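You operate a simulated robot arm through the tools that you are given. There is no shell and no other tool.

The job below is to be done with a simulated robot arm. You get a single attempt, and the scene is never put back.

## Task
Put things in order on the top of the baking table. At the end: the white plant food stands on top of the orange stew can (marked "PET STEW"); the green fountain spout stands where the clear spice jar (marked "CINNAMON") stood; the clear tall glass stands where the white plant food stood; the clear spice jar stands where the clear tall glass stood; whatever was shut is shut again. Leave all else as you found it, and nothing knocked over.
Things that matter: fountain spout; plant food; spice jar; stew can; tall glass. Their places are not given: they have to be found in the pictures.

It is judged by the outcome, as a careful person would: the job done as asked, and still so three seconds after it is handed in. It fails if anything else is knocked over, pushed out of place, dropped, spilled or broken.

## Robot
A 6-joint arm with a two-finger gripper, fixed in place. Base frame: the origin is at the foot of the arm, x ahead of it, y to its left, z up; the work surface is at about z = 0. Readings come in m, degrees, newtons and seconds.
With the tool pointing down near the work surface it reaches from about 0.24 to 0.62 m from the base axis. Its first joint turns from -66.0 to 66.0 degrees. Payload 1.37 kg.
The tool frame sits at the grasp point between the pads (the TCP): z along the fingers, y along the line on which they close. The tips reach 0.022 m beyond it. The gripper opens to 0.092 m. The gripper's body begins 0.065 m behind the TCP.
Orientation is that of the tool frame in the base frame, as a unit quaternion [x, y, z, w]. With the fingers straight down and closing along the base's y, the tool's x points along the base's -x, its y along +y and its z along -z.

## Interface
- The arm moves only by the tool move_arm. Its argument "series" is a list that holds one entry, the list of rows, each a list of 7 numbers: the shift along the tool's x, y, z in m, then the turn, a rotation vector about the tool's x, y, z in degrees, then the finger opening in m, from 0 to 0.092. In form: [[[tx, ty, tz, ax, ay, az, claw], ...]]. A call has 1 to 20 rows; each row is the pose to reach, as a shift and turn from the pose commanded when the call began, along the tool's axes at that moment. Each row takes 0.2 s and may step no farther than 0.05 m and 8.6 degrees from the row before; otherwise, or with a gripper value out of range, the whole call is refused. A pose out of reach is approached as far as the arm can. The call stops where the force on the tool passes 40 N (or 10 N more than at its start, if that is more) or the arm is blocked; 0.2 s more then pass. Each finger halts on what it meets, pressing with about 23 N; the grip force reading is that of the motor and also rises with nothing between the fingers. The clock runs only during rows and for 0.2 s after the last one: add rows that repeat a pose to give the fingers time. The reply holds the time, the measured pose of the TCP, the force on the tool along the base axes, the opening and the grip force, in the units named above and with some noise, with the torque about the TCP (base axes, N m) and any sound that the robot's microphone picked up.
- Cameras (640 x 400 px; columns grow to the right, rows downward): "scene" is fixed at [0.0423, -0.4417, 0.5796]; the picture's right is [0.70, -0.72, 0.00], its down [-0.43, -0.42, -0.80] and it looks along [0.57, 0.56, -0.60] (base axes); focal length 315 px, centre (320, 200). "wrist" rides on the gripper at [0.071, 0.019, -0.102] in the tool frame; the picture's right is [-0.26, 0.96, 0.00], its down [-0.75, -0.20, -0.63] and it looks along [-0.60, -0.16, 0.78] (tool axes); focal length 280 px, centre (320, 200).
- capture(camera): a new picture of that camera. The clock stands still meanwhile.
- pixel_to_xyz(camera, pixels): there is no depth. For up to 12 entries [column, row, z] of the newest picture of that camera ("zoom" is the newest enlarged one), the place [x, y] in the base frame at which the ray of that pixel passes the height z, good to about 0.002 m. The clock stands still meanwhile.
- close_up(camera, box): a new picture of the part [left, top, right, bottom] of that camera's present view, enlarged. The clock stands still meanwhile.
- job_done(): hands the job in; it is judged then, once.

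Leave the gripper open and the arm clear of the work at the hand-in unless told otherwise.

The tools are called after "Emit:" by a JSON object that holds its "op" and its "data". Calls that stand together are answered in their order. move_arm: Moves the arm, as the interface text tells. Its arguments: {"type":"object","properties":{"series":{"type":"array"}},"required":["series"]} The other tools are called the same way: capture (camera) takes a picture; pixel_to_xyz (camera, pixels) gives the place at which the rays of pixels pass given heights; close_up (camera, box) takes an enlarged picture of a part of a camera's view; job_done () hands the job in.

At the start:

```text
time_s: 0.0
position: [0.3291, -0.0752, 0.3214]
orientation: [0.0, 1.0, 0.0, -0.001]
ft_force: [0.2, -0.3, 0.7]
moment: [-0.02, -0.01, -0.05]
gripper_width: 0.0918
gripper_force: 0.1
```

scene: 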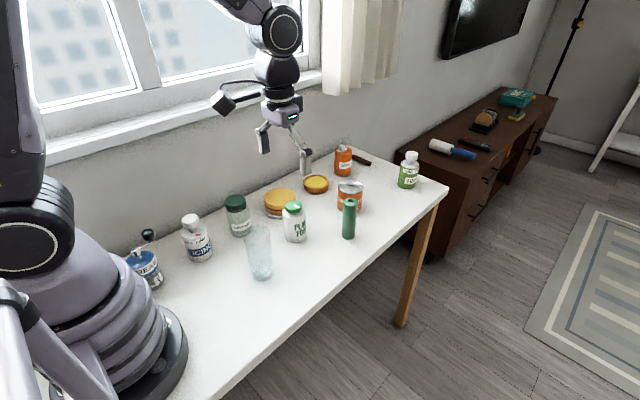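
wrist: 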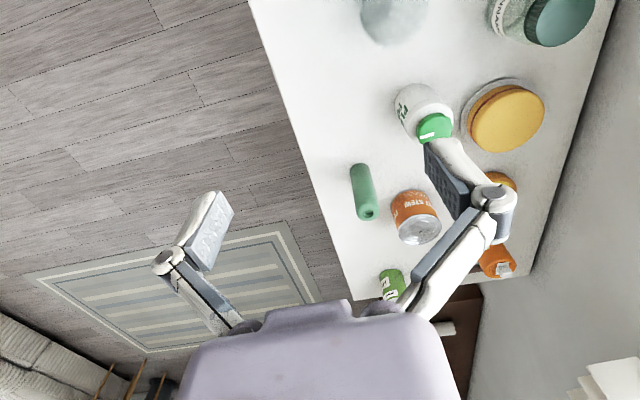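

I see the table with several items: a clear glass near (258,252), a jar with a green lid at (238,215), a white bottle at (294,222), a green cylinder at (348,218), and orange cans at (350,195) and (343,160). First I'll take enlarged views to identify them.

Emit:
{"op": "close_up", "data": {"camera": "scene", "box": [220, 140, 380, 240]}}

Emit:
{"op": "close_up", "data": {"camera": "scene", "box": [120, 190, 280, 290]}}

Emit:
{"op": "close_up", "data": {"camera": "scene", "box": [300, 130, 460, 230]}}

Emit:
{"op": "close_up", "data": {"camera": "wrist", "box": [320, 0, 640, 200]}}

Emit:
{"op": "close_up", "data": {"camera": "wrist", "box": [320, 140, 560, 300]}}

```text
4.00 times, centred on (300, 190) of scene
```

zoom: 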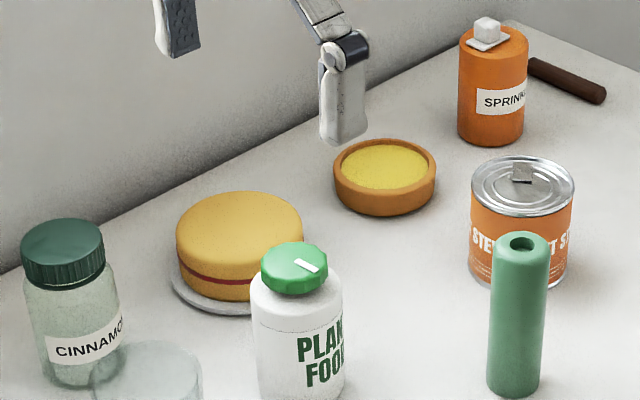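

```text
4.00 times, centred on (200, 240) of scene
```

zoom: 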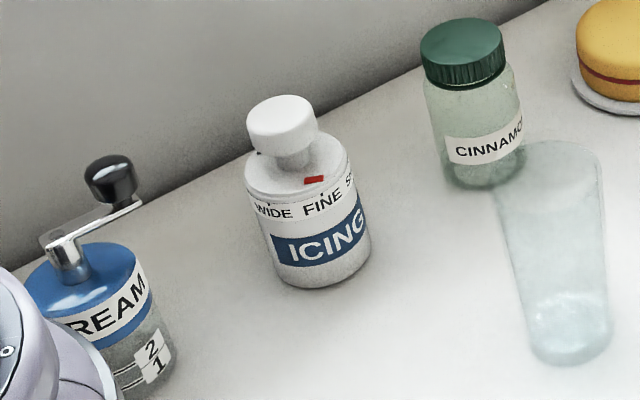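

```text
4.00 times, centred on (380, 180) of scene
```

zoom: 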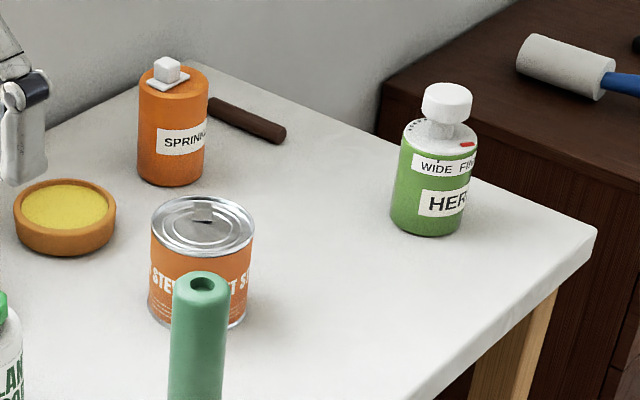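

```text
2.00 times, centred on (480, 100) of wrist
```

zoom: 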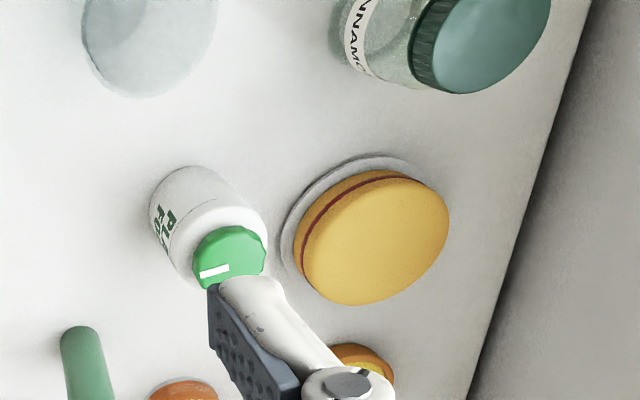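

```text
2.50 times, centred on (440, 220) of wrist
```

zoom: 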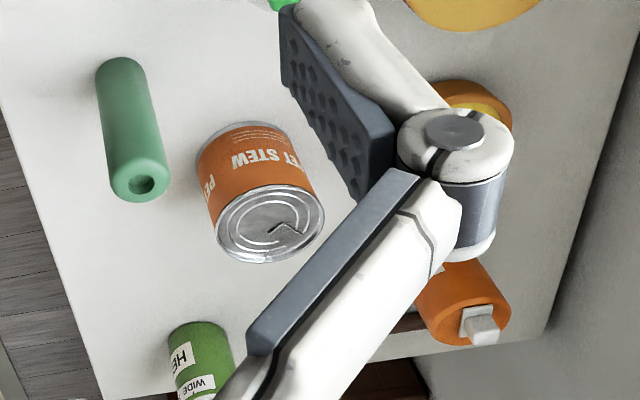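

The labels read CINNAMON (jar, about (238,215)), PLANT FOOD (294,222), PET STEW (350,195), and the green spout is at (348,218). The tall glass is at (258,255). I'll now turn base and top pixels into positions.

Emit:
{"op": "capture", "data": {"camera": "scene"}}

Emit:
{"op": "close_up", "data": {"camera": "scene", "box": [216, 186, 312, 246]}}

Emit:
{"op": "close_up", "data": {"camera": "scene", "box": [226, 216, 322, 286]}}

Emit:
{"op": "close_up", "data": {"camera": "scene", "box": [304, 176, 400, 246]}}

```text
taken
```

scene: 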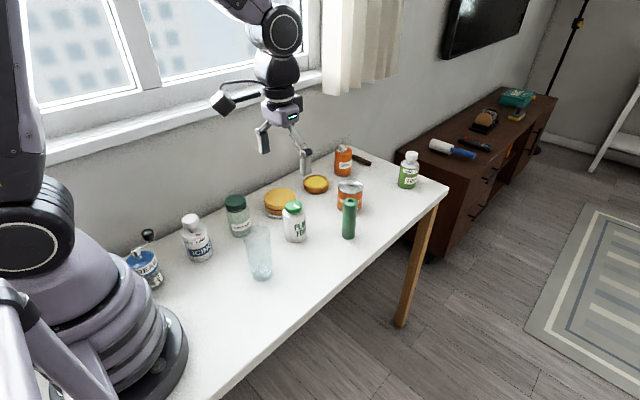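

```text
6.67 times, centred on (264, 216) of scene
```

zoom: 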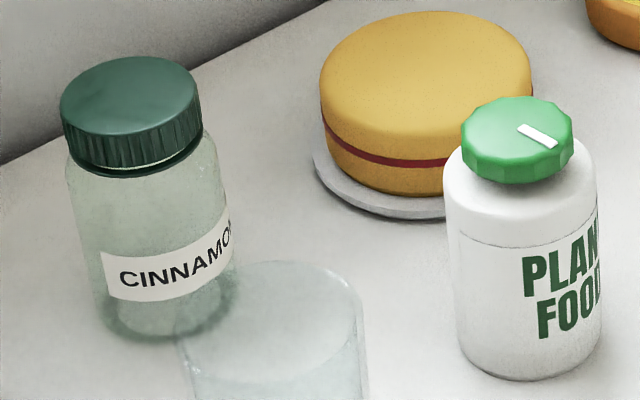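

```text
5.71 times, centred on (274, 251) of scene
```

zoom: 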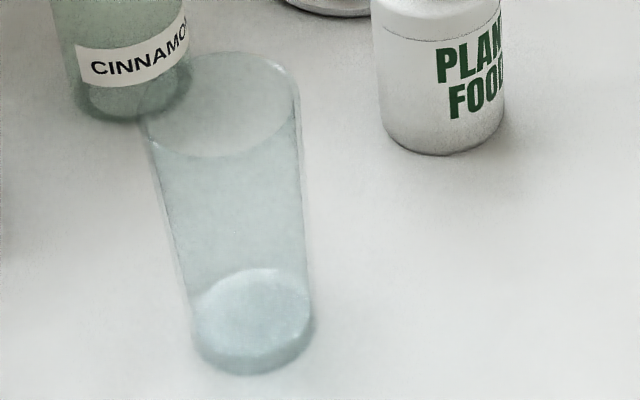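

```text
5.71 times, centred on (352, 211) of scene
```

zoom: 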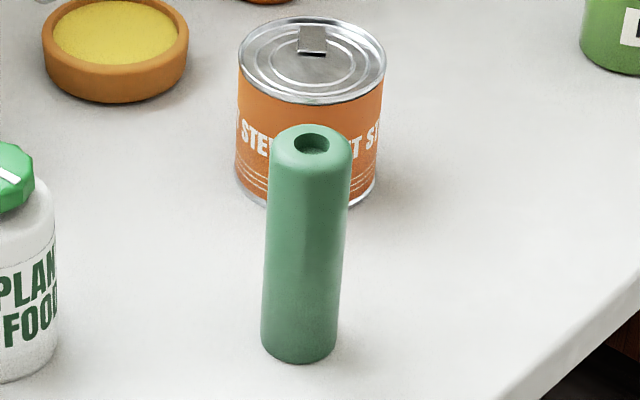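

Glass is open-topped and tapered with a thick base. I'm converting the bottom-most base points (z=0) and the left and right edges: jar (240.5,237.3), plant food (295.5,243), glass (262.1,281.4), spout (348,239.7), can left and right (337.5,208.4), (361.8,208.4), and the can top centre (350.6,186.5) at guessed heights.

Emit:
{"op": "pixel_to_xyz", "data": {"camera": "scene", "pixels": [[240.5, 237.3, 0], [295.5, 243, 0], [262.1, 281.4, 0], [348, 239.7, 0], [337.5, 208.4, 0], [361.8, 208.4, 0], [350.6, 186.5, 0.06], [350.6, 186.5, 0.08], [350.6, 186.5, 0.1], [284, 207.6, 0], [306, 207.6, 0], [251.8, 275, 0]]}}

Emit:
{"op": "pixel_to_xyz", "data": {"camera": "scene", "pixels": [[293.5, 206, 0.08], [293.5, 206, 0.1], [293.5, 206, 0.12], [235.3, 201, 0.08], [235.3, 201, 0.1], [235.3, 201, 0.12], [257, 233.5, 0.1], [257, 233.5, 0.12], [257, 233.5, 0.14], [350.7, 199.5, 0.08], [350.7, 199.5, 0.1], [350.7, 199.5, 0.12]]}}

```text
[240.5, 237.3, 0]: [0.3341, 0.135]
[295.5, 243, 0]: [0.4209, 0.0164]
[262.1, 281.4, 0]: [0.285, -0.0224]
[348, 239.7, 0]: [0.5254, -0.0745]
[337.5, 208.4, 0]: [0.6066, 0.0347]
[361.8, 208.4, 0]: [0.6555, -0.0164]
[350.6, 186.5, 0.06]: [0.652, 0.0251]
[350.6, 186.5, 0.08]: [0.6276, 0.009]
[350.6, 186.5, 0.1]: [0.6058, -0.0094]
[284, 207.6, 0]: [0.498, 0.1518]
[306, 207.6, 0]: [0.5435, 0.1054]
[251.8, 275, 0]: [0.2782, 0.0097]
```

```text
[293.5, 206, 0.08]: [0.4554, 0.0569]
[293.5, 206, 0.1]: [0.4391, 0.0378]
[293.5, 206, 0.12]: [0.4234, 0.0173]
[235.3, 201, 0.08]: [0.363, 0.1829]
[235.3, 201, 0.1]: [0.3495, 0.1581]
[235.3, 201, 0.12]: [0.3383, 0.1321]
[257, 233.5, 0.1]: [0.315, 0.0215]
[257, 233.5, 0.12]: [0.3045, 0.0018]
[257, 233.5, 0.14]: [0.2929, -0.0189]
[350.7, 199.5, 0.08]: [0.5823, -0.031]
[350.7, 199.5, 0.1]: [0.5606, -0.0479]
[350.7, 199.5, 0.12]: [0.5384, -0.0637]
```

Estimates so far: can centre about (0.631,0.009), height 0.08; plant food (0.441,0.037), height 0.10; jar (0.352,0.156), height 0.10; glass (0.302,-0.005), height 0.127; spout (0.538,-0.063), height 0.12. Next I'm locating the neighbours — the cake plate edge, sprinkles, tart, icing bottle and green herb bottle — and checking the same things from the wrist picture.

Emit:
{"op": "pixel_to_xyz", "data": {"camera": "scene", "pixels": [[263.2, 210.5, 0], [277.5, 218.5, 0], [270, 216, 0], [284, 218, 0], [316, 193.5, 0], [304, 187, 0], [342.5, 176, 0], [201, 261.5, 0], [406, 188.5, 0], [150, 289, 0]]}}

Emit:
{"op": "capture", "data": {"camera": "wrist"}}

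Emit:
{"op": "close_up", "data": {"camera": "wrist", "box": [340, 150, 460, 310]}}

```text
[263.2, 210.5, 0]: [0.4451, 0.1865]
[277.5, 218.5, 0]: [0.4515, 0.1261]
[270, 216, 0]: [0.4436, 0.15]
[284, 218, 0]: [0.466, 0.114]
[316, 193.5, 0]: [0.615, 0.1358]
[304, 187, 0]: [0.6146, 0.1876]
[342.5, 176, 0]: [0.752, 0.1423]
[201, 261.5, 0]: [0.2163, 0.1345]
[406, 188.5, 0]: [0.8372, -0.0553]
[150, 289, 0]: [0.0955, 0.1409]
```

```text
taken
```

wrist: 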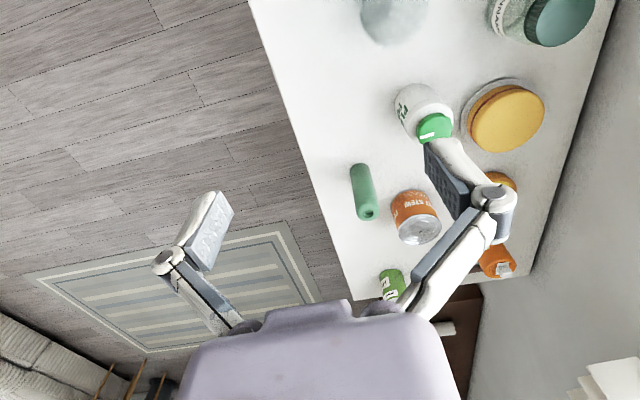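

```text
2.50 times, centred on (400, 230) of wrist
```

zoom: 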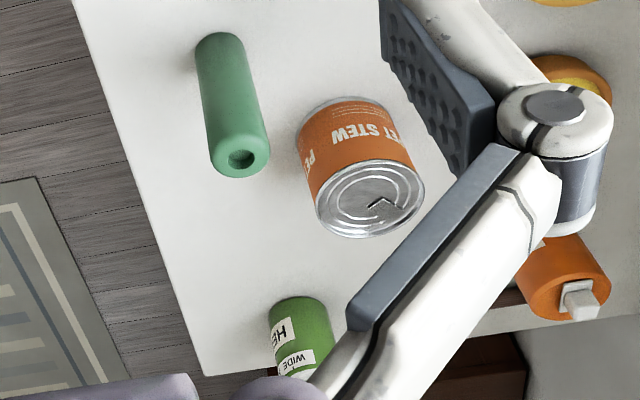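

The cake plate is around (0.497,0.165) with a radius of about 0.057, so there is room for the fingers beside the plant food. I'm cross-checking with the wrist picture: can top centre (420,229), spout top (368,214), plant-food cap (434,126), spice jar lid (560,20), glass rim.

Emit:
{"op": "pixel_to_xyz", "data": {"camera": "wrist", "pixels": [[420, 229.2, 0.075], [420, 229.2, 0.08], [420, 229.2, 0.085], [368, 214, 0.115], [368, 214, 0.12], [368, 214, 0.125], [434, 126, 0.095], [434, 126, 0.1], [434, 126, 0.105], [558, 18, 0.095], [558, 18, 0.1], [558, 18, 0.105]]}}

```text
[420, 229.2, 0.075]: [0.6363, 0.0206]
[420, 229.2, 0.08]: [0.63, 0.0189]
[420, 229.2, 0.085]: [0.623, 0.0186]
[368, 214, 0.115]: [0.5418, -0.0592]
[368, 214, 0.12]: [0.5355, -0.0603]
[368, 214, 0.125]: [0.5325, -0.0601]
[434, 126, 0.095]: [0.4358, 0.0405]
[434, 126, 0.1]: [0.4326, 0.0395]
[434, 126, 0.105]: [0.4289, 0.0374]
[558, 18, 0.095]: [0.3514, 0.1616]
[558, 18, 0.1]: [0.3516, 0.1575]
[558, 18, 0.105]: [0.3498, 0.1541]
```

The two views disagree by about 1 cm in y for the can top, so I'm moving the open, empty gripper up over the middle of the table at z≈0.30 for a closer look with the wrist camera.

Emit:
{"op": "move_arm", "data": {"series": [[[-0.034, 0.015, 0.0, 0, 0, 0, 0.092], [-0.068, 0.03, 0.0, 0, 0, 0, 0.092], [-0.102, 0.045, 0.005, 0, 0, 0, 0.092], [-0.136, 0.06, 0.01, 0, 0, 0, 0.092], [-0.171, 0.075, 0.02, 0, 0, 0, 0.092], [-0.171, 0.075, 0.02, 0, 0, 0, 0.092]]]}}

Emit:
{"op": "capture", "data": {"camera": "wrist"}}

Emit:
{"op": "capture", "data": {"camera": "scene"}}

```text
time_s: 1.4
position: [0.4994, -0.0013, 0.3006]
orientation: [0.001, 1.0, 0.0, 0.001]
ft_force: [-0.8, -0.8, -0.7]
moment: [0.02, 0.01, -0.02]
gripper_width: 0.0917
gripper_force: 0.2
```

```text
taken
```

wrist: 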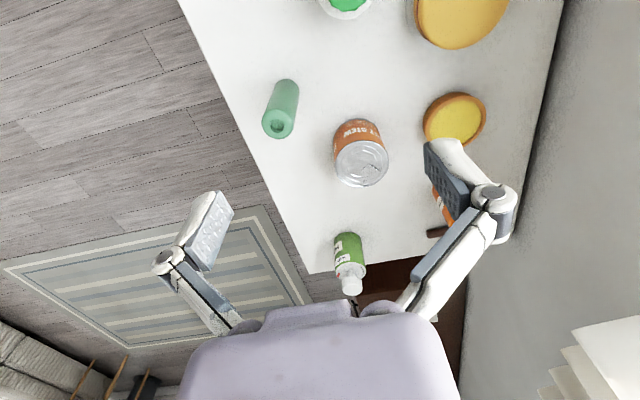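

```text
taken
```

scene: 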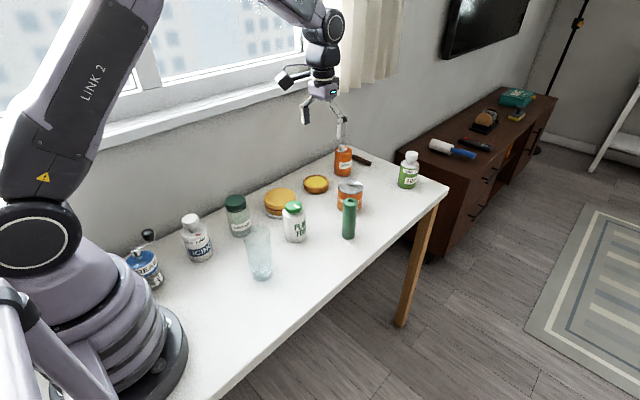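

Now the can is at about (360,155) in the wrist view. I'll enlarge that part.

Emit:
{"op": "close_up", "data": {"camera": "wrist", "box": [240, 60, 400, 200]}}

Emit:
{"op": "close_up", "data": {"camera": "scene", "box": [310, 170, 390, 220]}}

```text
2.86 times, centred on (320, 130) of wrist
```

zoom: 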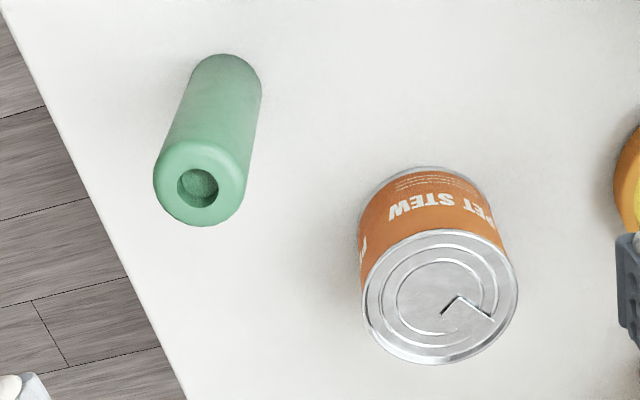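

```text
8.00 times, centred on (350, 195) of scene
```

zoom: 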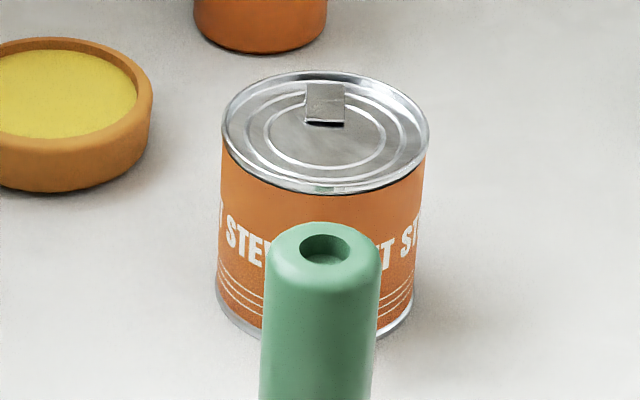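

Can top ellipse centre in the wrist zoom is (440,297), which is wrist (362,164). In the scene it is (350.75,186.5). Spout hole centre is wrist (277.3,125.5). I'll query these at several heights.

Emit:
{"op": "pixel_to_xyz", "data": {"camera": "wrist", "pixels": [[362, 164, 0.07], [362, 164, 0.08], [362, 164, 0.09], [277.3, 125.5, 0.11], [277.3, 125.5, 0.12], [277.3, 125.5, 0.13], [358.5, 118.3, 0.0], [345, 4, 0.1], [334, 142, 0.0]]}}

Emit:
{"op": "pixel_to_xyz", "data": {"camera": "scene", "pixels": [[350.75, 186.5, 0.07], [350.75, 186.5, 0.08], [350.75, 186.5, 0.09], [337, 208, 0], [361.8, 208, 0]]}}

```text
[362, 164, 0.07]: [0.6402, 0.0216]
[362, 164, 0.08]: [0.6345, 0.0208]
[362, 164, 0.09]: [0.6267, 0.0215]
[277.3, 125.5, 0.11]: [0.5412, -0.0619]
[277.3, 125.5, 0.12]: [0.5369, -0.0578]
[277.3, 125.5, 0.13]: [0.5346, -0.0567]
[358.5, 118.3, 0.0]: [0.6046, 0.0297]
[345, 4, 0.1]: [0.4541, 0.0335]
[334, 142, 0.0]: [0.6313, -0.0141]
```

```text
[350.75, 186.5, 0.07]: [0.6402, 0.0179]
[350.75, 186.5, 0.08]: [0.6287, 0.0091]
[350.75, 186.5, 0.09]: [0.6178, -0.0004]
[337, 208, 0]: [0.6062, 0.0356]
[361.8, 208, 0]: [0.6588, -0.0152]
```

The rays agree best on the can centre at about (0.640,0.020) with a height of about 0.07 m, which is slightly beyond the stated tool-down reach. I'll test the reach with the empty gripper above the can: first move over it at z≈0.20, nothing nearby.

Emit:
{"op": "move_arm", "data": {"series": [[[-0.045, 0.007, 0.02, 0, 0, 0, 0.092], [-0.09, 0.014, 0.04, 0, 0, 0, 0.092], [-0.125, 0.021, 0.07, 0, 0, 0, 0.092], [-0.14, 0.021, 0.1, 0, 0, 0, 0.092], [-0.14, 0.021, 0.1, 0, 0, 0, 0.092]]]}}

Emit:
{"op": "capture", "data": {"camera": "wrist"}}

```text
time_s: 2.6
position: [0.6401, 0.0191, 0.2018]
orientation: [0.0, 1.0, 0.0, -0.001]
ft_force: [-0.1, 0.1, 0.3]
moment: [0.02, 0.03, 0.0]
gripper_width: 0.0921
gripper_force: 0.0
```

```text
taken
```

wrist: 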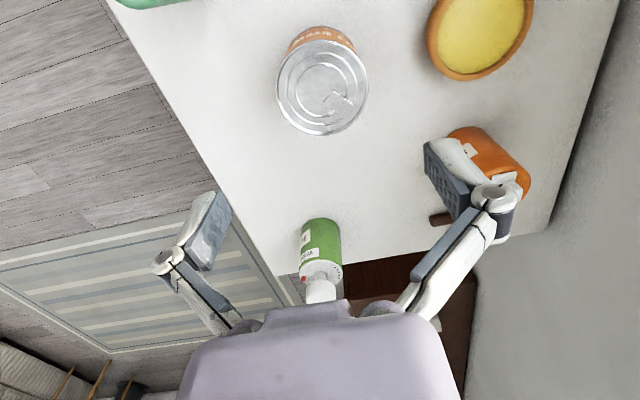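

It reached x=0.640 at z=0.20 with the tool down. The can top is centred near wrist pixel (322,87). I'll check the position, then try lower, z≈0.125, still above the can with tips at about 0.103.

Emit:
{"op": "pixel_to_xyz", "data": {"camera": "wrist", "pixels": [[322.5, 87, 0.06], [322.5, 87, 0.07], [322.5, 87, 0.08], [277, 86, 0.07], [368, 86, 0.07], [322.5, 135, 0.07], [322.5, 40, 0.07]]}}

Emit:
{"op": "move_arm", "data": {"series": [[[0, 0, 0.03, 0, 0, 0, 0.092], [0, 0, 0.06, 0, 0, 0, 0.092], [0, 0, 0.077, 0, 0, 0, 0.092], [0, 0, 0.077, 0, 0, 0, 0.092]]]}}

Emit:
{"op": "capture", "data": {"camera": "wrist"}}

Emit:
{"op": "capture", "data": {"camera": "scene"}}

```text
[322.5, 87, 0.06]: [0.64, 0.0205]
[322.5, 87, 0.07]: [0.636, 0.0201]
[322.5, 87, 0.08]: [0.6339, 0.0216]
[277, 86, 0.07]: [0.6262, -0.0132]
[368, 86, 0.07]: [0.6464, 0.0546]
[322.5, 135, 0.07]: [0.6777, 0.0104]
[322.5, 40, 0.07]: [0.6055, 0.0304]
```

```text
time_s: 3.6
position: [0.6409, 0.0191, 0.1251]
orientation: [0.0, 1.0, 0.0, 0.0]
ft_force: [-0.5, -0.7, 0.3]
moment: [-0.01, -0.02, 0.0]
gripper_width: 0.092
gripper_force: 0.1
```

```text
taken
```

wrist: 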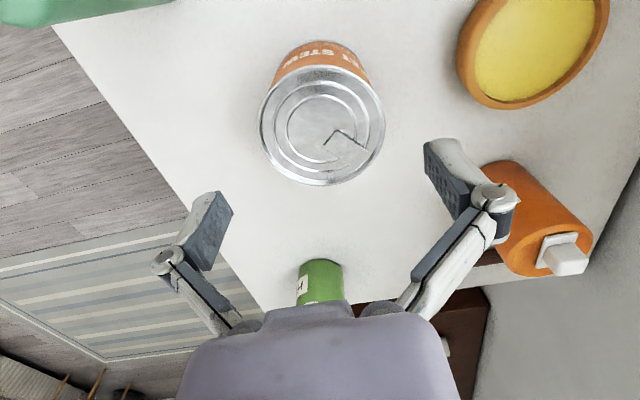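

```text
taken
```

scene: 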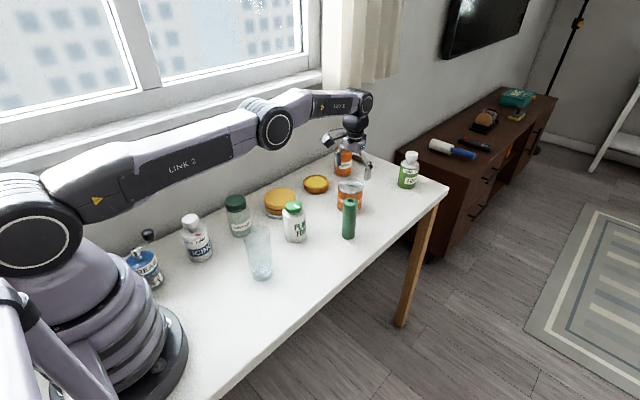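

It reached there tool-down too, so no tilt is needed. The can top now spans wrist columns 258–384, rows 80–186, so I'll check its centre from this close view.

Emit:
{"op": "close_up", "data": {"camera": "wrist", "box": [224, 20, 416, 200]}}

Emit:
{"op": "pixel_to_xyz", "data": {"camera": "wrist", "pixels": [[321.5, 130, 0.06], [321.5, 130, 0.07], [321.5, 130, 0.08], [321.5, 186, 0.07], [321.5, 80, 0.07], [260, 128, 0.07], [385, 128, 0.07]]}}

Emit:
{"op": "close_up", "data": {"camera": "scene", "box": [304, 130, 400, 220]}}

```text
2.22 times, centred on (320, 110) of wrist
```

zoom: 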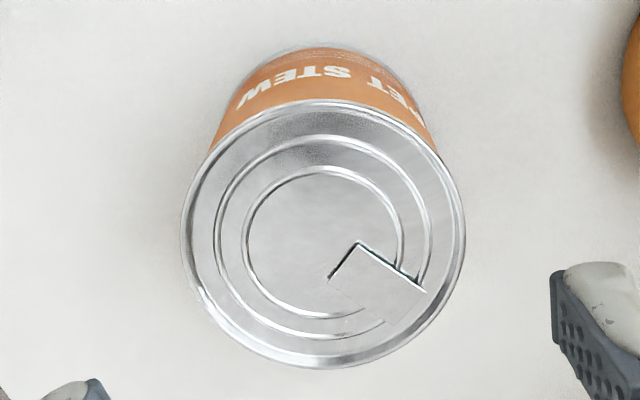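

```text
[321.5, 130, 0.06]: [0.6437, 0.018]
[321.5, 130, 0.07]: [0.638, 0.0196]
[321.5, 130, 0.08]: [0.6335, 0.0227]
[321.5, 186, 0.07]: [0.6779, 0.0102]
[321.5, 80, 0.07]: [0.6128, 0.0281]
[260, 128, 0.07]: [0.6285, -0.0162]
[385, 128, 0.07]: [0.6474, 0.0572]
```

```text
4.44 times, centred on (352, 175) of scene
```

zoom: 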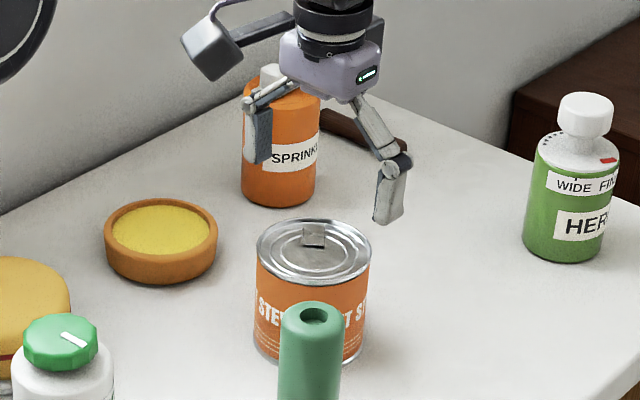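

I'm calibrating the scene camera with the known gripper: the right fingertip bottom in the zoom at about (388,221) is scene (367.3,179.7), and should be near (0.641,-0.032) at z=0.103. I'll check that along with the better can rim points.

Emit:
{"op": "pixel_to_xyz", "data": {"camera": "zoom", "pixels": [[388, 221, 0.103], [374, 217, 0.103], [402, 219, 0.103], [257, 162, 0.103], [313, 251, 0.075], [313, 251, 0.07], [313, 219, 0.075], [313, 284, 0.075], [257, 251, 0.075], [371, 251, 0.075]]}}

Emit:
{"op": "pixel_to_xyz", "data": {"camera": "wrist", "pixels": [[321, 65, 0.075], [321, 186.5, 0.075], [257, 126, 0.075], [385.3, 126, 0.075], [321, 125.7, 0.075]]}}

```text
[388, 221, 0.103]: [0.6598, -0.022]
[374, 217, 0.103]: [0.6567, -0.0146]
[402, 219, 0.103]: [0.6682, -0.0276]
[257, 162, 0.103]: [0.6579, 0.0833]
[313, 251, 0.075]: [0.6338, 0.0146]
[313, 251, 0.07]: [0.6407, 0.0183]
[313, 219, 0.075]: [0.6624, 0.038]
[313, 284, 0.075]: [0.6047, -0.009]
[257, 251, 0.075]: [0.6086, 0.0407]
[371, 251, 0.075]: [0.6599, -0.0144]
```

```text
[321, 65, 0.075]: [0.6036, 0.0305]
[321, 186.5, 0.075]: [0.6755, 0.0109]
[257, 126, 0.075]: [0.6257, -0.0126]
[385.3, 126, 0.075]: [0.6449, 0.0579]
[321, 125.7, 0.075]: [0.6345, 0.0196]
```

The two cameras place the can at (0.640,0.020) and (0.634,0.015); I'll use about (0.638,0.019) and recheck while carrying. Next I raise the gripper and move over the plant food for a close view.

Emit:
{"op": "move_arm", "data": {"series": [[[0, 0, -0.045, 0, 0, 0, 0.092], [0.02, 0, -0.085, 0, 0, 0, 0.092], [0.06, 0.003, -0.105, 0, 0, 0, 0.092], [0.105, 0.008, -0.105, 0, 0, 0, 0.092], [0.15, 0.013, -0.105, 0, 0, 0, 0.092], [0.2, 0.017, -0.105, 0, 0, 0, 0.092], [0.2, 0.017, -0.105, 0, 0, 0, 0.092]]]}}

Emit:
{"op": "capture", "data": {"camera": "wrist"}}

Emit:
{"op": "capture", "data": {"camera": "scene"}}

```text
refused: row 6 steps farther than a row can; nothing moved
```

```text
taken
```

wrist: 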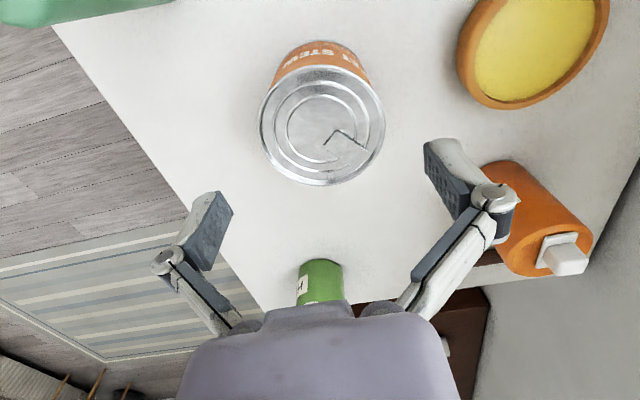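

```text
taken
```

scene: 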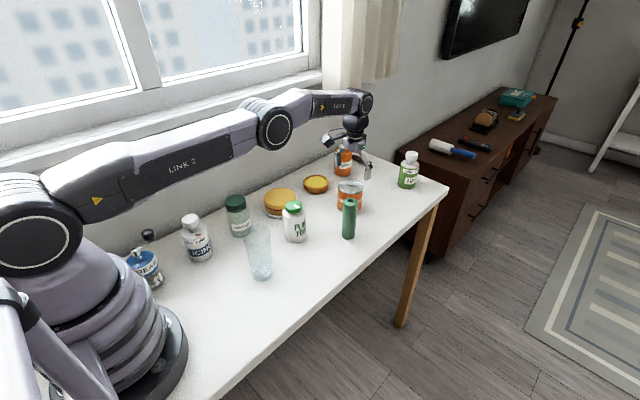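

The call was refused because one row stepped 50.2 mm. I'm repeating it with smaller steps.

Emit:
{"op": "move_arm", "data": {"series": [[[0, 0, -0.045, 0, 0, 0, 0.092], [0.02, 0, -0.085, 0, 0, 0, 0.092], [0.06, 0.003, -0.105, 0, 0, 0, 0.092], [0.105, 0.008, -0.105, 0, 0, 0, 0.092], [0.15, 0.013, -0.105, 0, 0, 0, 0.092], [0.19, 0.017, -0.105, 0, 0, 0, 0.092], [0.2, 0.017, -0.105, 0, 0, 0, 0.092], [0.2, 0.017, -0.105, 0, 0, 0, 0.092]]]}}

Emit:
{"op": "capture", "data": {"camera": "wrist"}}

Emit:
{"op": "close_up", "data": {"camera": "wrist", "box": [240, 20, 432, 140]}}

```text
time_s: 5.4
position: [0.4397, 0.0366, 0.2286]
orientation: [0.001, 1.0, 0.0, 0.0]
ft_force: [-0.4, -0.5, -0.5]
moment: [0.0, 0.04, 0.01]
gripper_width: 0.092
gripper_force: 0.0
```

```text
taken
```

wrist: 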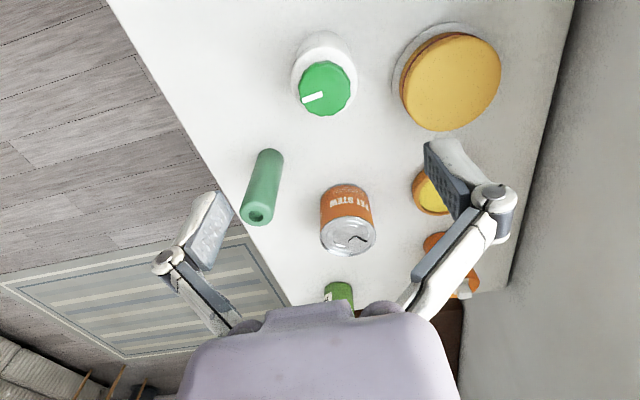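

```text
3.33 times, centred on (336, 80) of wrist
```

zoom: 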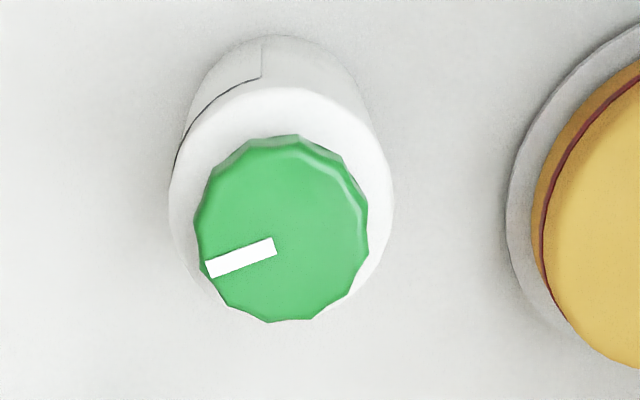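

I'm converting the plant-food cap centre (283,235 in zoom), the shoulder sides (170/393) and the near base edge (272,36) from this view.

Emit:
{"op": "pixel_to_xyz", "data": {"camera": "zoom", "pixels": [[283, 235, 0.09], [283, 235, 0.095], [283, 235, 0.1], [283, 235, 0.105], [170, 200, 0.075], [393, 200, 0.075], [272, 36, 0.0], [508, 200, 0.0]]}}

```text
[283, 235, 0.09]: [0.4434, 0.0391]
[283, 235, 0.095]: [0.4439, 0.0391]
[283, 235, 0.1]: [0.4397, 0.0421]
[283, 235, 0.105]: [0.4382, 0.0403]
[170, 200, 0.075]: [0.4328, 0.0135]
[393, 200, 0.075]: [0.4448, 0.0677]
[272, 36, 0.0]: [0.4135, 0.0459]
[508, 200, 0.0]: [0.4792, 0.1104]
```

Both cameras agree on the plant food at about (0.441,0.039), radius about 0.029, height about 0.10. I'll go straight down around it with open fingers to TCP z≈0.05 — 17 mm gap on each side, and the cake plate is clear.

Emit:
{"op": "move_arm", "data": {"series": [[[-0.001, 0.002, 0.04, 0, 0, 0, 0.092], [-0.001, 0.002, 0.08, 0, 0, 0, 0.092], [-0.001, 0.002, 0.12, 0, 0, 0, 0.092], [-0.001, 0.002, 0.15, 0, 0, 0, 0.092], [-0.001, 0.002, 0.178, 0, 0, 0, 0.092], [-0.001, 0.002, 0.178, 0, 0, 0, 0.092]]]}}

Emit:
{"op": "capture", "data": {"camera": "wrist"}}

Emit:
{"op": "close_up", "data": {"camera": "scene", "box": [220, 140, 380, 240]}}

```text
time_s: 6.8
position: [0.4413, 0.0396, 0.0507]
orientation: [0.0, 1.0, 0.0, 0.0]
ft_force: [-0.1, -0.4, -0.7]
moment: [0.0, -0.01, 0.02]
gripper_width: 0.0919
gripper_force: 0.0
```

```text
taken
```

wrist: 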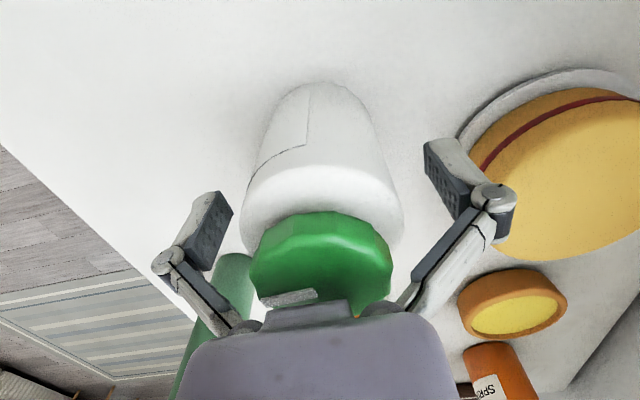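

```text
4.00 times, centred on (300, 190) of scene
```

zoom: 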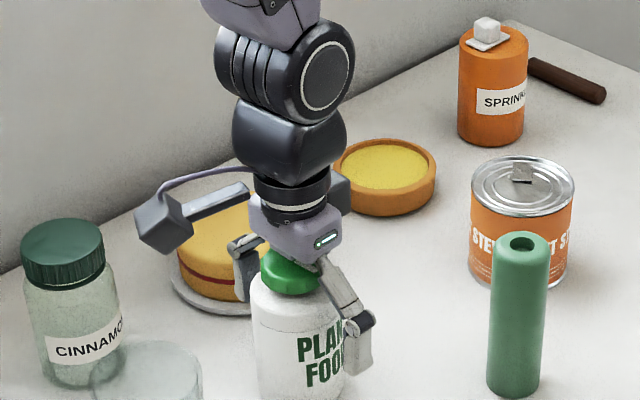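

The bottle stands centred between the fingers. I'm closing on it now, with repeated rows to give the fingers time.

Emit:
{"op": "move_arm", "data": {"series": [[[0, 0, 0, 0, 0, 0, 0.07], [0, 0, 0, 0, 0, 0, 0.04], [0, 0, 0, 0, 0, 0, 0.04], [0, 0, 0, 0, 0, 0, 0.04], [0, 0, 0, 0, 0, 0, 0.04], [0, 0, 0, 0, 0, 0, 0.04]]]}}

Emit:
{"op": "capture", "data": {"camera": "wrist"}}

```text
time_s: 8.2
position: [0.4422, 0.0383, 0.0527]
orientation: [0.0, 1.0, 0.0, 0.001]
ft_force: [-3.1, 1.9, 23.9]
moment: [0.06, 0.16, 0.03]
gripper_width: 0.058
gripper_force: 23.0
```

```text
taken
```

wrist: 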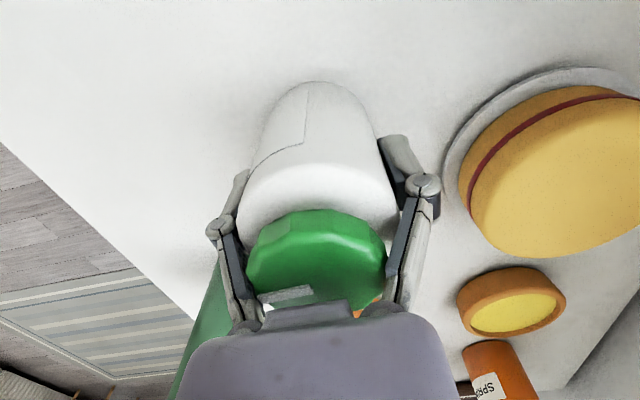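

The grip is 0.058 m wide at 23 N, but the tool reads 24 N upward and rose by 2 mm, so something is pressing the bottle down — likely the palm against the cap. I'll loosen, raise about 8 mm, and grip again a little higher.

Emit:
{"op": "move_arm", "data": {"series": [[[0, 0, -0.002, 0, 0, 0, 0.058], [0, 0, -0.002, 0, 0, 0, 0.075], [0, 0, -0.002, 0, 0, 0, 0.075], [0, 0, -0.004, 0, 0, 0, 0.075], [0, 0, -0.008, 0, 0, 0, 0.075], [0, 0, -0.008, 0, 0, 0, 0.075]]]}}

Emit:
{"op": "capture", "data": {"camera": "wrist"}}

Emit:
{"op": "close_up", "data": {"camera": "scene", "box": [256, 180, 352, 250]}}

```text
time_s: 9.6
position: [0.4422, 0.0385, 0.0585]
orientation: [0.0, 1.0, -0.001, 0.001]
ft_force: [0.3, -0.1, 0.2]
moment: [0.03, -0.02, -0.01]
gripper_width: 0.0748
gripper_force: 0.0
```

```text
taken
```

wrist: 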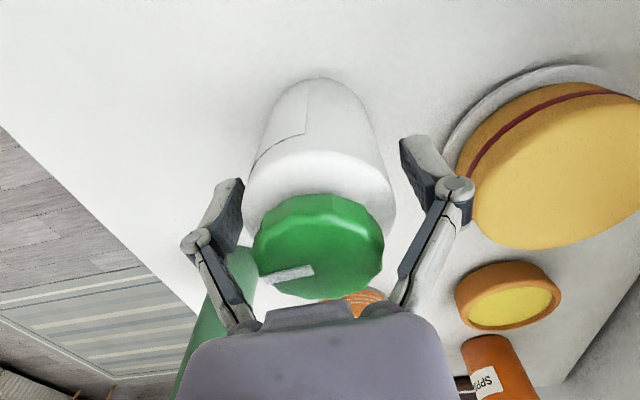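

```text
5.71 times, centred on (304, 215) of scene
```

zoom: 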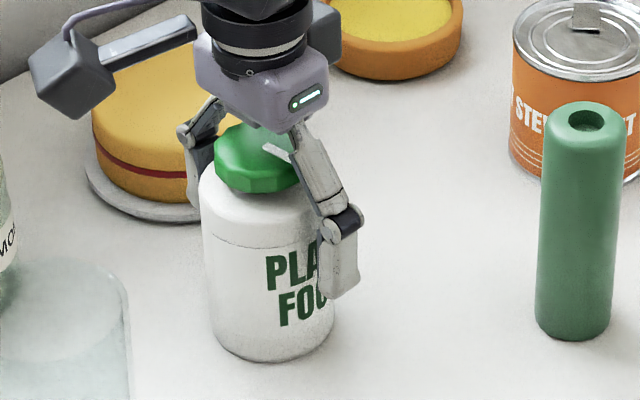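

The force is back to zero, the bottle is upright, and the cap is clear of the palm. Gripping again at TCP z≈0.0585.

Emit:
{"op": "move_arm", "data": {"series": [[[0, 0, 0, 0, 0, 0, 0.065], [0, 0, 0, 0, 0, 0, 0.05], [0, 0, 0, 0, 0, 0, 0.04], [0, 0, 0, 0, 0, 0, 0.04], [0, 0, 0, 0, 0, 0, 0.04]]]}}

Emit:
{"op": "capture", "data": {"camera": "wrist"}}

```text
time_s: 10.8
position: [0.4413, 0.0392, 0.0588]
orientation: [0.001, 1.0, 0.0, 0.0]
ft_force: [-1.0, -1.6, 4.8]
moment: [-0.11, 0.07, -0.03]
gripper_width: 0.0573
gripper_force: 23.1
```

```text
taken
```

wrist: 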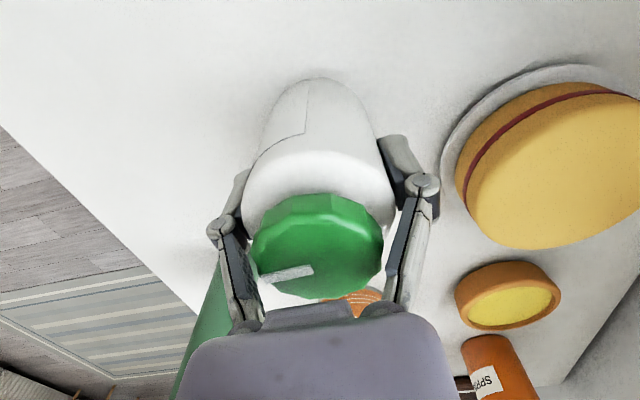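

Good grip (0.057 m, 23 N) with only 5 N of side force. Next, a slow lift of 30 mm, then checking the load and picture.

Emit:
{"op": "move_arm", "data": {"series": [[[0, 0, -0.005, 0, 0, 0, 0.04], [0, 0, -0.015, 0, 0, 0, 0.04], [0, 0, -0.03, 0, 0, 0, 0.04], [0, 0, -0.03, 0, 0, 0, 0.04]]]}}

Emit:
{"op": "capture", "data": {"camera": "wrist"}}

Emit:
{"op": "close_up", "data": {"camera": "scene", "box": [256, 170, 368, 250]}}

```text
time_s: 11.8
position: [0.4404, 0.0388, 0.0893]
orientation: [0.0, 1.0, 0.001, 0.0]
ft_force: [-0.2, 0.3, -1.5]
moment: [0.0, 0.01, 0.0]
gripper_width: 0.0569
gripper_force: 23.0
```

```text
taken
```

wrist: 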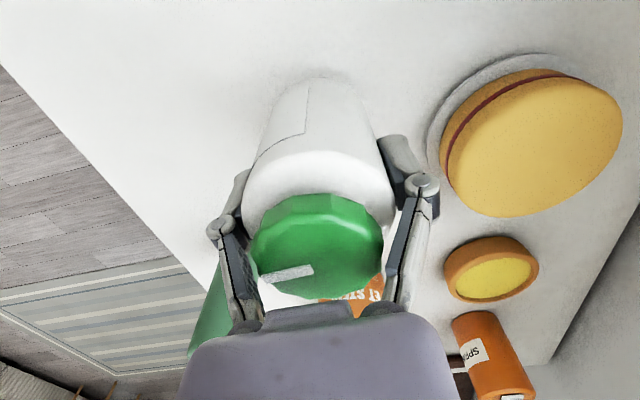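

```text
5.00 times, centred on (312, 210) of scene
```

zoom: 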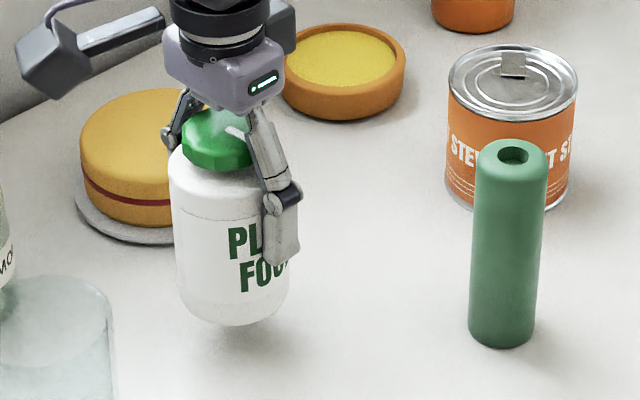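

The plant food hangs upright, 30 mm up. Next, raise to TCP z≈0.19 and carry across to the can at (0.638,0.019).

Emit:
{"op": "move_arm", "data": {"series": [[[0, 0, -0.04, 0, 0, 0, 0.04], [0, 0, -0.08, 0, 0, 0, 0.04], [0, 0, -0.102, 0, 0, 0, 0.04], [-0.035, -0.004, -0.102, 0, 0, 0, 0.04], [-0.075, -0.008, -0.102, 0, 0, 0, 0.04], [-0.115, -0.012, -0.102, 0, 0, 0, 0.04], [-0.155, -0.016, -0.102, 0, 0, 0, 0.04], [-0.185, -0.019, -0.102, 0, 0, 0, 0.04], [-0.197, -0.02, -0.102, 0, 0, 0, 0.04], [-0.197, -0.02, -0.102, 0, 0, 0, 0.04]]]}}

Emit:
{"op": "capture", "data": {"camera": "wrist"}}

Emit:
{"op": "close_up", "data": {"camera": "scene", "box": [296, 120, 408, 220]}}

```text
time_s: 14.0
position: [0.638, 0.0187, 0.1896]
orientation: [0.0, 1.0, 0.001, -0.001]
ft_force: [-0.2, 0.4, -2.2]
moment: [0.0, 0.0, -0.01]
gripper_width: 0.0572
gripper_force: 23.6
```

```text
taken
```

wrist: 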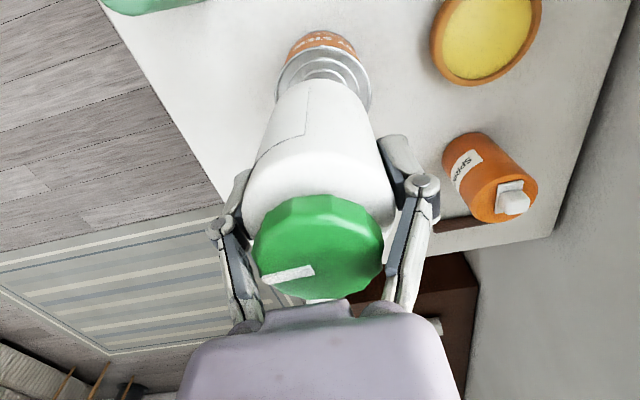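

```text
4.00 times, centred on (352, 170) of scene
```

zoom: 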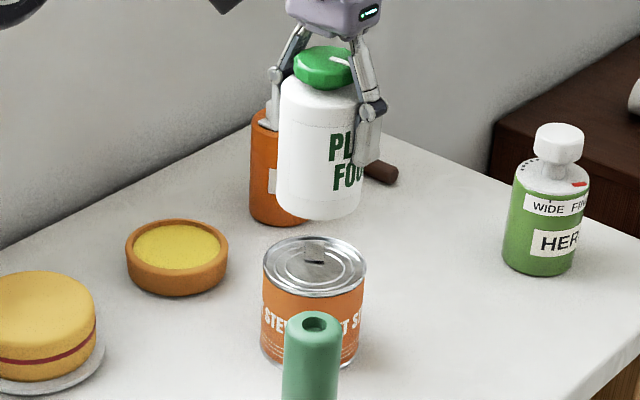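

The bottle's bottom is about 55 mm above the can and lines up sideways in both views. I'm checking the fore-aft alignment: near can rim in the wrist picture at about (322,44), and near bottom edge of the bottle at about (320,80).

Emit:
{"op": "close_up", "data": {"camera": "wrist", "box": [240, 20, 400, 120]}}

```text
4.00 times, centred on (320, 70) of wrist
```

zoom: 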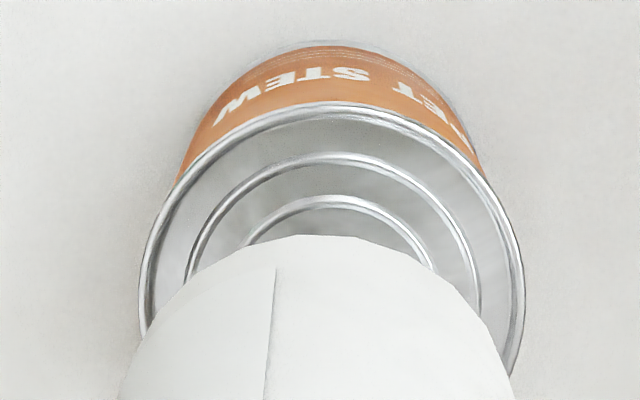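

Emit:
{"op": "pixel_to_xyz", "data": {"camera": "zoom", "pixels": [[335, 103, 0.07], [335, 103, 0.075], [335, 103, 0.08], [330, 236, 0.131], [138, 300, 0.075], [525, 300, 0.075], [330, 40, 0.0], [190, 270, 0.075], [482, 270, 0.075], [330, 153, 0.075]]}}

```text
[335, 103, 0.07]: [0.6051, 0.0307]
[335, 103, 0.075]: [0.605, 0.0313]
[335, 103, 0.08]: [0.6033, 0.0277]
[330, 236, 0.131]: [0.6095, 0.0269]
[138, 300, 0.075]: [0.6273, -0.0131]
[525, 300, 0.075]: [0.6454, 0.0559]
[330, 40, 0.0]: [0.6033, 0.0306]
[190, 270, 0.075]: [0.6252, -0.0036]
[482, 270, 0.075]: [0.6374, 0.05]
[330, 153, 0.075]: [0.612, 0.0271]
```

Bottle and can centres agree to within about 2 mm. I'll shift 1 mm and descend to TCP z≈0.142 (bottle bottom about 0.083, just above the can).

Emit:
{"op": "move_arm", "data": {"series": [[[-0.001, 0.001, 0.015, 0, 0, 0, 0.04], [-0.001, 0.001, 0.03, 0, 0, 0, 0.04], [-0.001, 0.001, 0.042, 0, 0, 0, 0.04], [-0.001, 0.001, 0.048, 0, 0, 0, 0.04], [-0.001, 0.001, 0.048, 0, 0, 0, 0.04]]]}}

Emit:
{"op": "capture", "data": {"camera": "wrist"}}

Emit:
{"op": "close_up", "data": {"camera": "scene", "box": [304, 140, 400, 220]}}

```text
time_s: 15.2
position: [0.6392, 0.0193, 0.1411]
orientation: [0.0, 1.0, 0.0, 0.0]
ft_force: [0.2, -0.7, -0.9]
moment: [-0.05, 0.01, -0.04]
gripper_width: 0.0573
gripper_force: 23.2
```

```text
taken
```

wrist: 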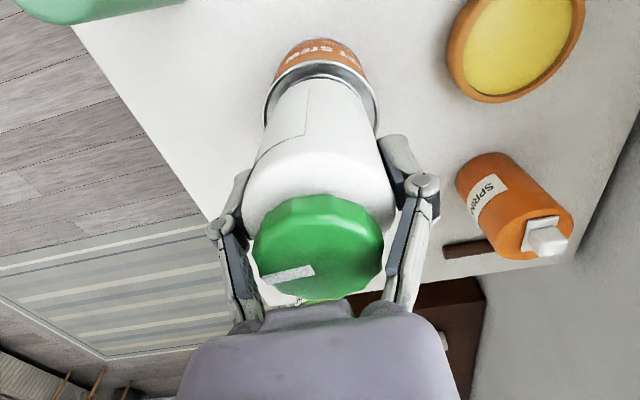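

```text
5.00 times, centred on (352, 180) of scene
```

zoom: 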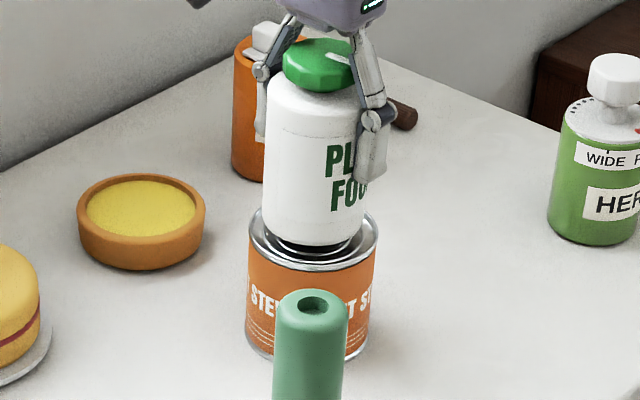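

Well centred in both views and close above the can. Lowering in 1 mm rows, 4 mm in all, watching the force.

Emit:
{"op": "move_arm", "data": {"series": [[[0, 0, 0.001, 0, 0, 0, 0.04], [0, 0, 0.002, 0, 0, 0, 0.04], [0, 0, 0.003, 0, 0, 0, 0.04], [0, 0, 0.004, 0, 0, 0, 0.04], [0, 0, 0.004, 0, 0, 0, 0.04]]]}}

```text
time_s: 16.4
position: [0.6397, 0.0201, 0.1392]
orientation: [-0.001, 1.0, 0.0, 0.0]
ft_force: [0.4, 0.2, -1.3]
moment: [0.01, -0.03, 0.03]
gripper_width: 0.0571
gripper_force: 23.0
```

No contact yet (Fz -1.3 N). Another 3 mm in 1 mm rows.

Emit:
{"op": "move_arm", "data": {"series": [[[0, 0, 0.001, 0, 0, 0, 0.04], [0, 0, 0.002, 0, 0, 0, 0.04], [0, 0, 0.003, 0, 0, 0, 0.04], [0, 0, 0.003, 0, 0, 0, 0.04]]]}}

```text
time_s: 17.4
position: [0.64, 0.0197, 0.1365]
orientation: [0.0, 1.0, 0.0, 0.0]
ft_force: [0.8, -0.5, -2.1]
moment: [0.01, 0.01, 0.02]
gripper_width: 0.0571
gripper_force: 23.3
```

Still free. Another 3 mm.

Emit:
{"op": "move_arm", "data": {"series": [[[0, 0, 0.001, 0, 0, 0, 0.04], [0, 0, 0.002, 0, 0, 0, 0.04], [0, 0, 0.003, 0, 0, 0, 0.04], [0, 0, 0.003, 0, 0, 0, 0.04]]]}}

Emit:
{"op": "close_up", "data": {"camera": "scene", "box": [320, 160, 384, 210]}}

```text
time_s: 18.4
position: [0.6392, 0.0197, 0.1338]
orientation: [0.0, 1.0, 0.0, 0.001]
ft_force: [-1.1, -0.5, 6.6]
moment: [0.0, 0.17, -0.01]
gripper_width: 0.0569
gripper_force: 22.6
```

```text
8.00 times, centred on (352, 185) of scene
```

zoom: 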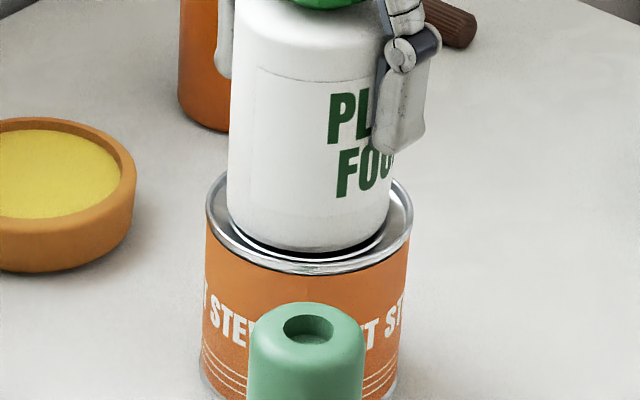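

Contact now: +6.6 N upward, bottle standing inside the can's rim and centred. Next I open the fingers slowly to release.

Emit:
{"op": "move_arm", "data": {"series": [[[0, 0, 0, 0, 0, 0, 0.056], [0, 0, 0, 0, 0, 0, 0.06], [0, 0, 0, 0, 0, 0, 0.064], [0, 0, 0, 0, 0, 0, 0.07], [0, 0, 0, 0, 0, 0, 0.08], [0, 0, 0, 0, 0, 0, 0.092], [0, 0, 0, 0, 0, 0, 0.092]]]}}

Emit:
{"op": "close_up", "data": {"camera": "scene", "box": [310, 140, 390, 210]}}

Emit:
{"op": "capture", "data": {"camera": "wrist"}}

```text
time_s: 20.0
position: [0.6391, 0.0199, 0.1338]
orientation: [0.0, 1.0, 0.0, 0.0]
ft_force: [0.8, 0.4, -0.3]
moment: [-0.03, -0.02, -0.01]
gripper_width: 0.0921
gripper_force: 0.2
```

```text
5.71 times, centred on (350, 175) of scene
```

zoom: 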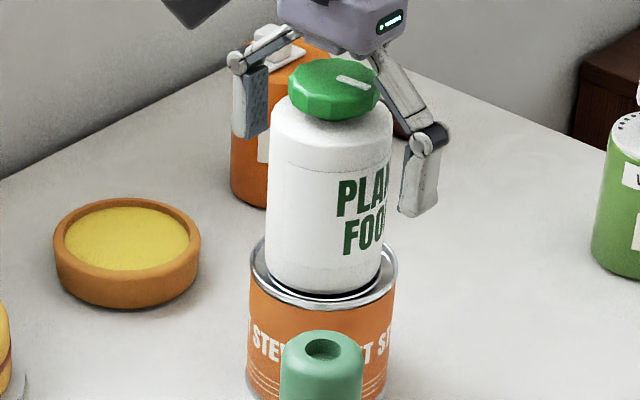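

```text
taken
```

wrist: 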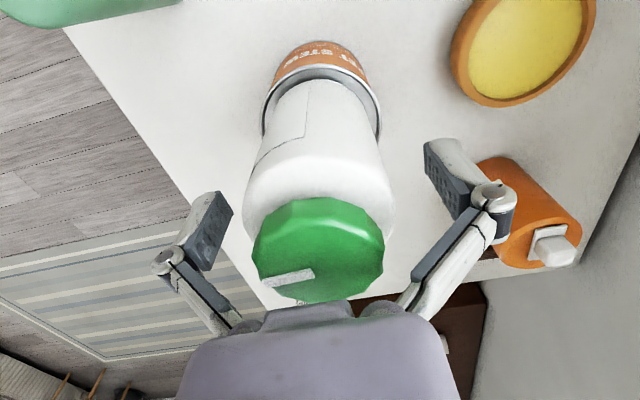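

Released and the bottle stands on the can. Raising straight up 0.12 m, clear of it.

Emit:
{"op": "move_arm", "data": {"series": [[[0, 0, -0.01, 0, 0, 0, 0.092], [0, 0, -0.03, 0, 0, 0, 0.092], [0, 0, -0.07, 0, 0, 0, 0.092], [0, 0, -0.12, 0, 0, 0, 0.092], [0, 0, -0.12, 0, 0, 0, 0.092]]]}}

Emit:
{"op": "close_up", "data": {"camera": "scene", "box": [310, 140, 390, 210]}}

Emit:
{"op": "capture", "data": {"camera": "wrist"}}

```text
time_s: 21.2
position: [0.6323, 0.0203, 0.2522]
orientation: [-0.001, 1.0, 0.0, 0.0]
ft_force: [0.2, -1.1, 0.8]
moment: [0.0, -0.02, 0.0]
gripper_width: 0.092
gripper_force: 0.1
out of reach, approached as far as the arm can: row 4, 5
```

```text
5.71 times, centred on (350, 175) of scene
```

zoom: 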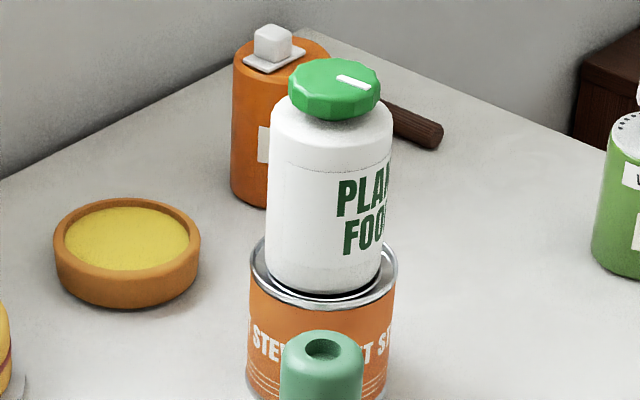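

```text
taken
```

wrist: 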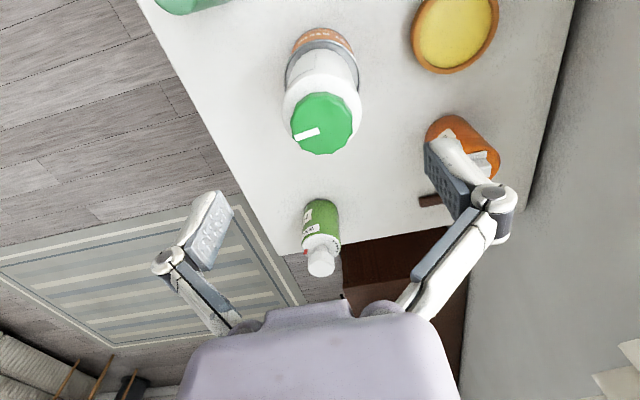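

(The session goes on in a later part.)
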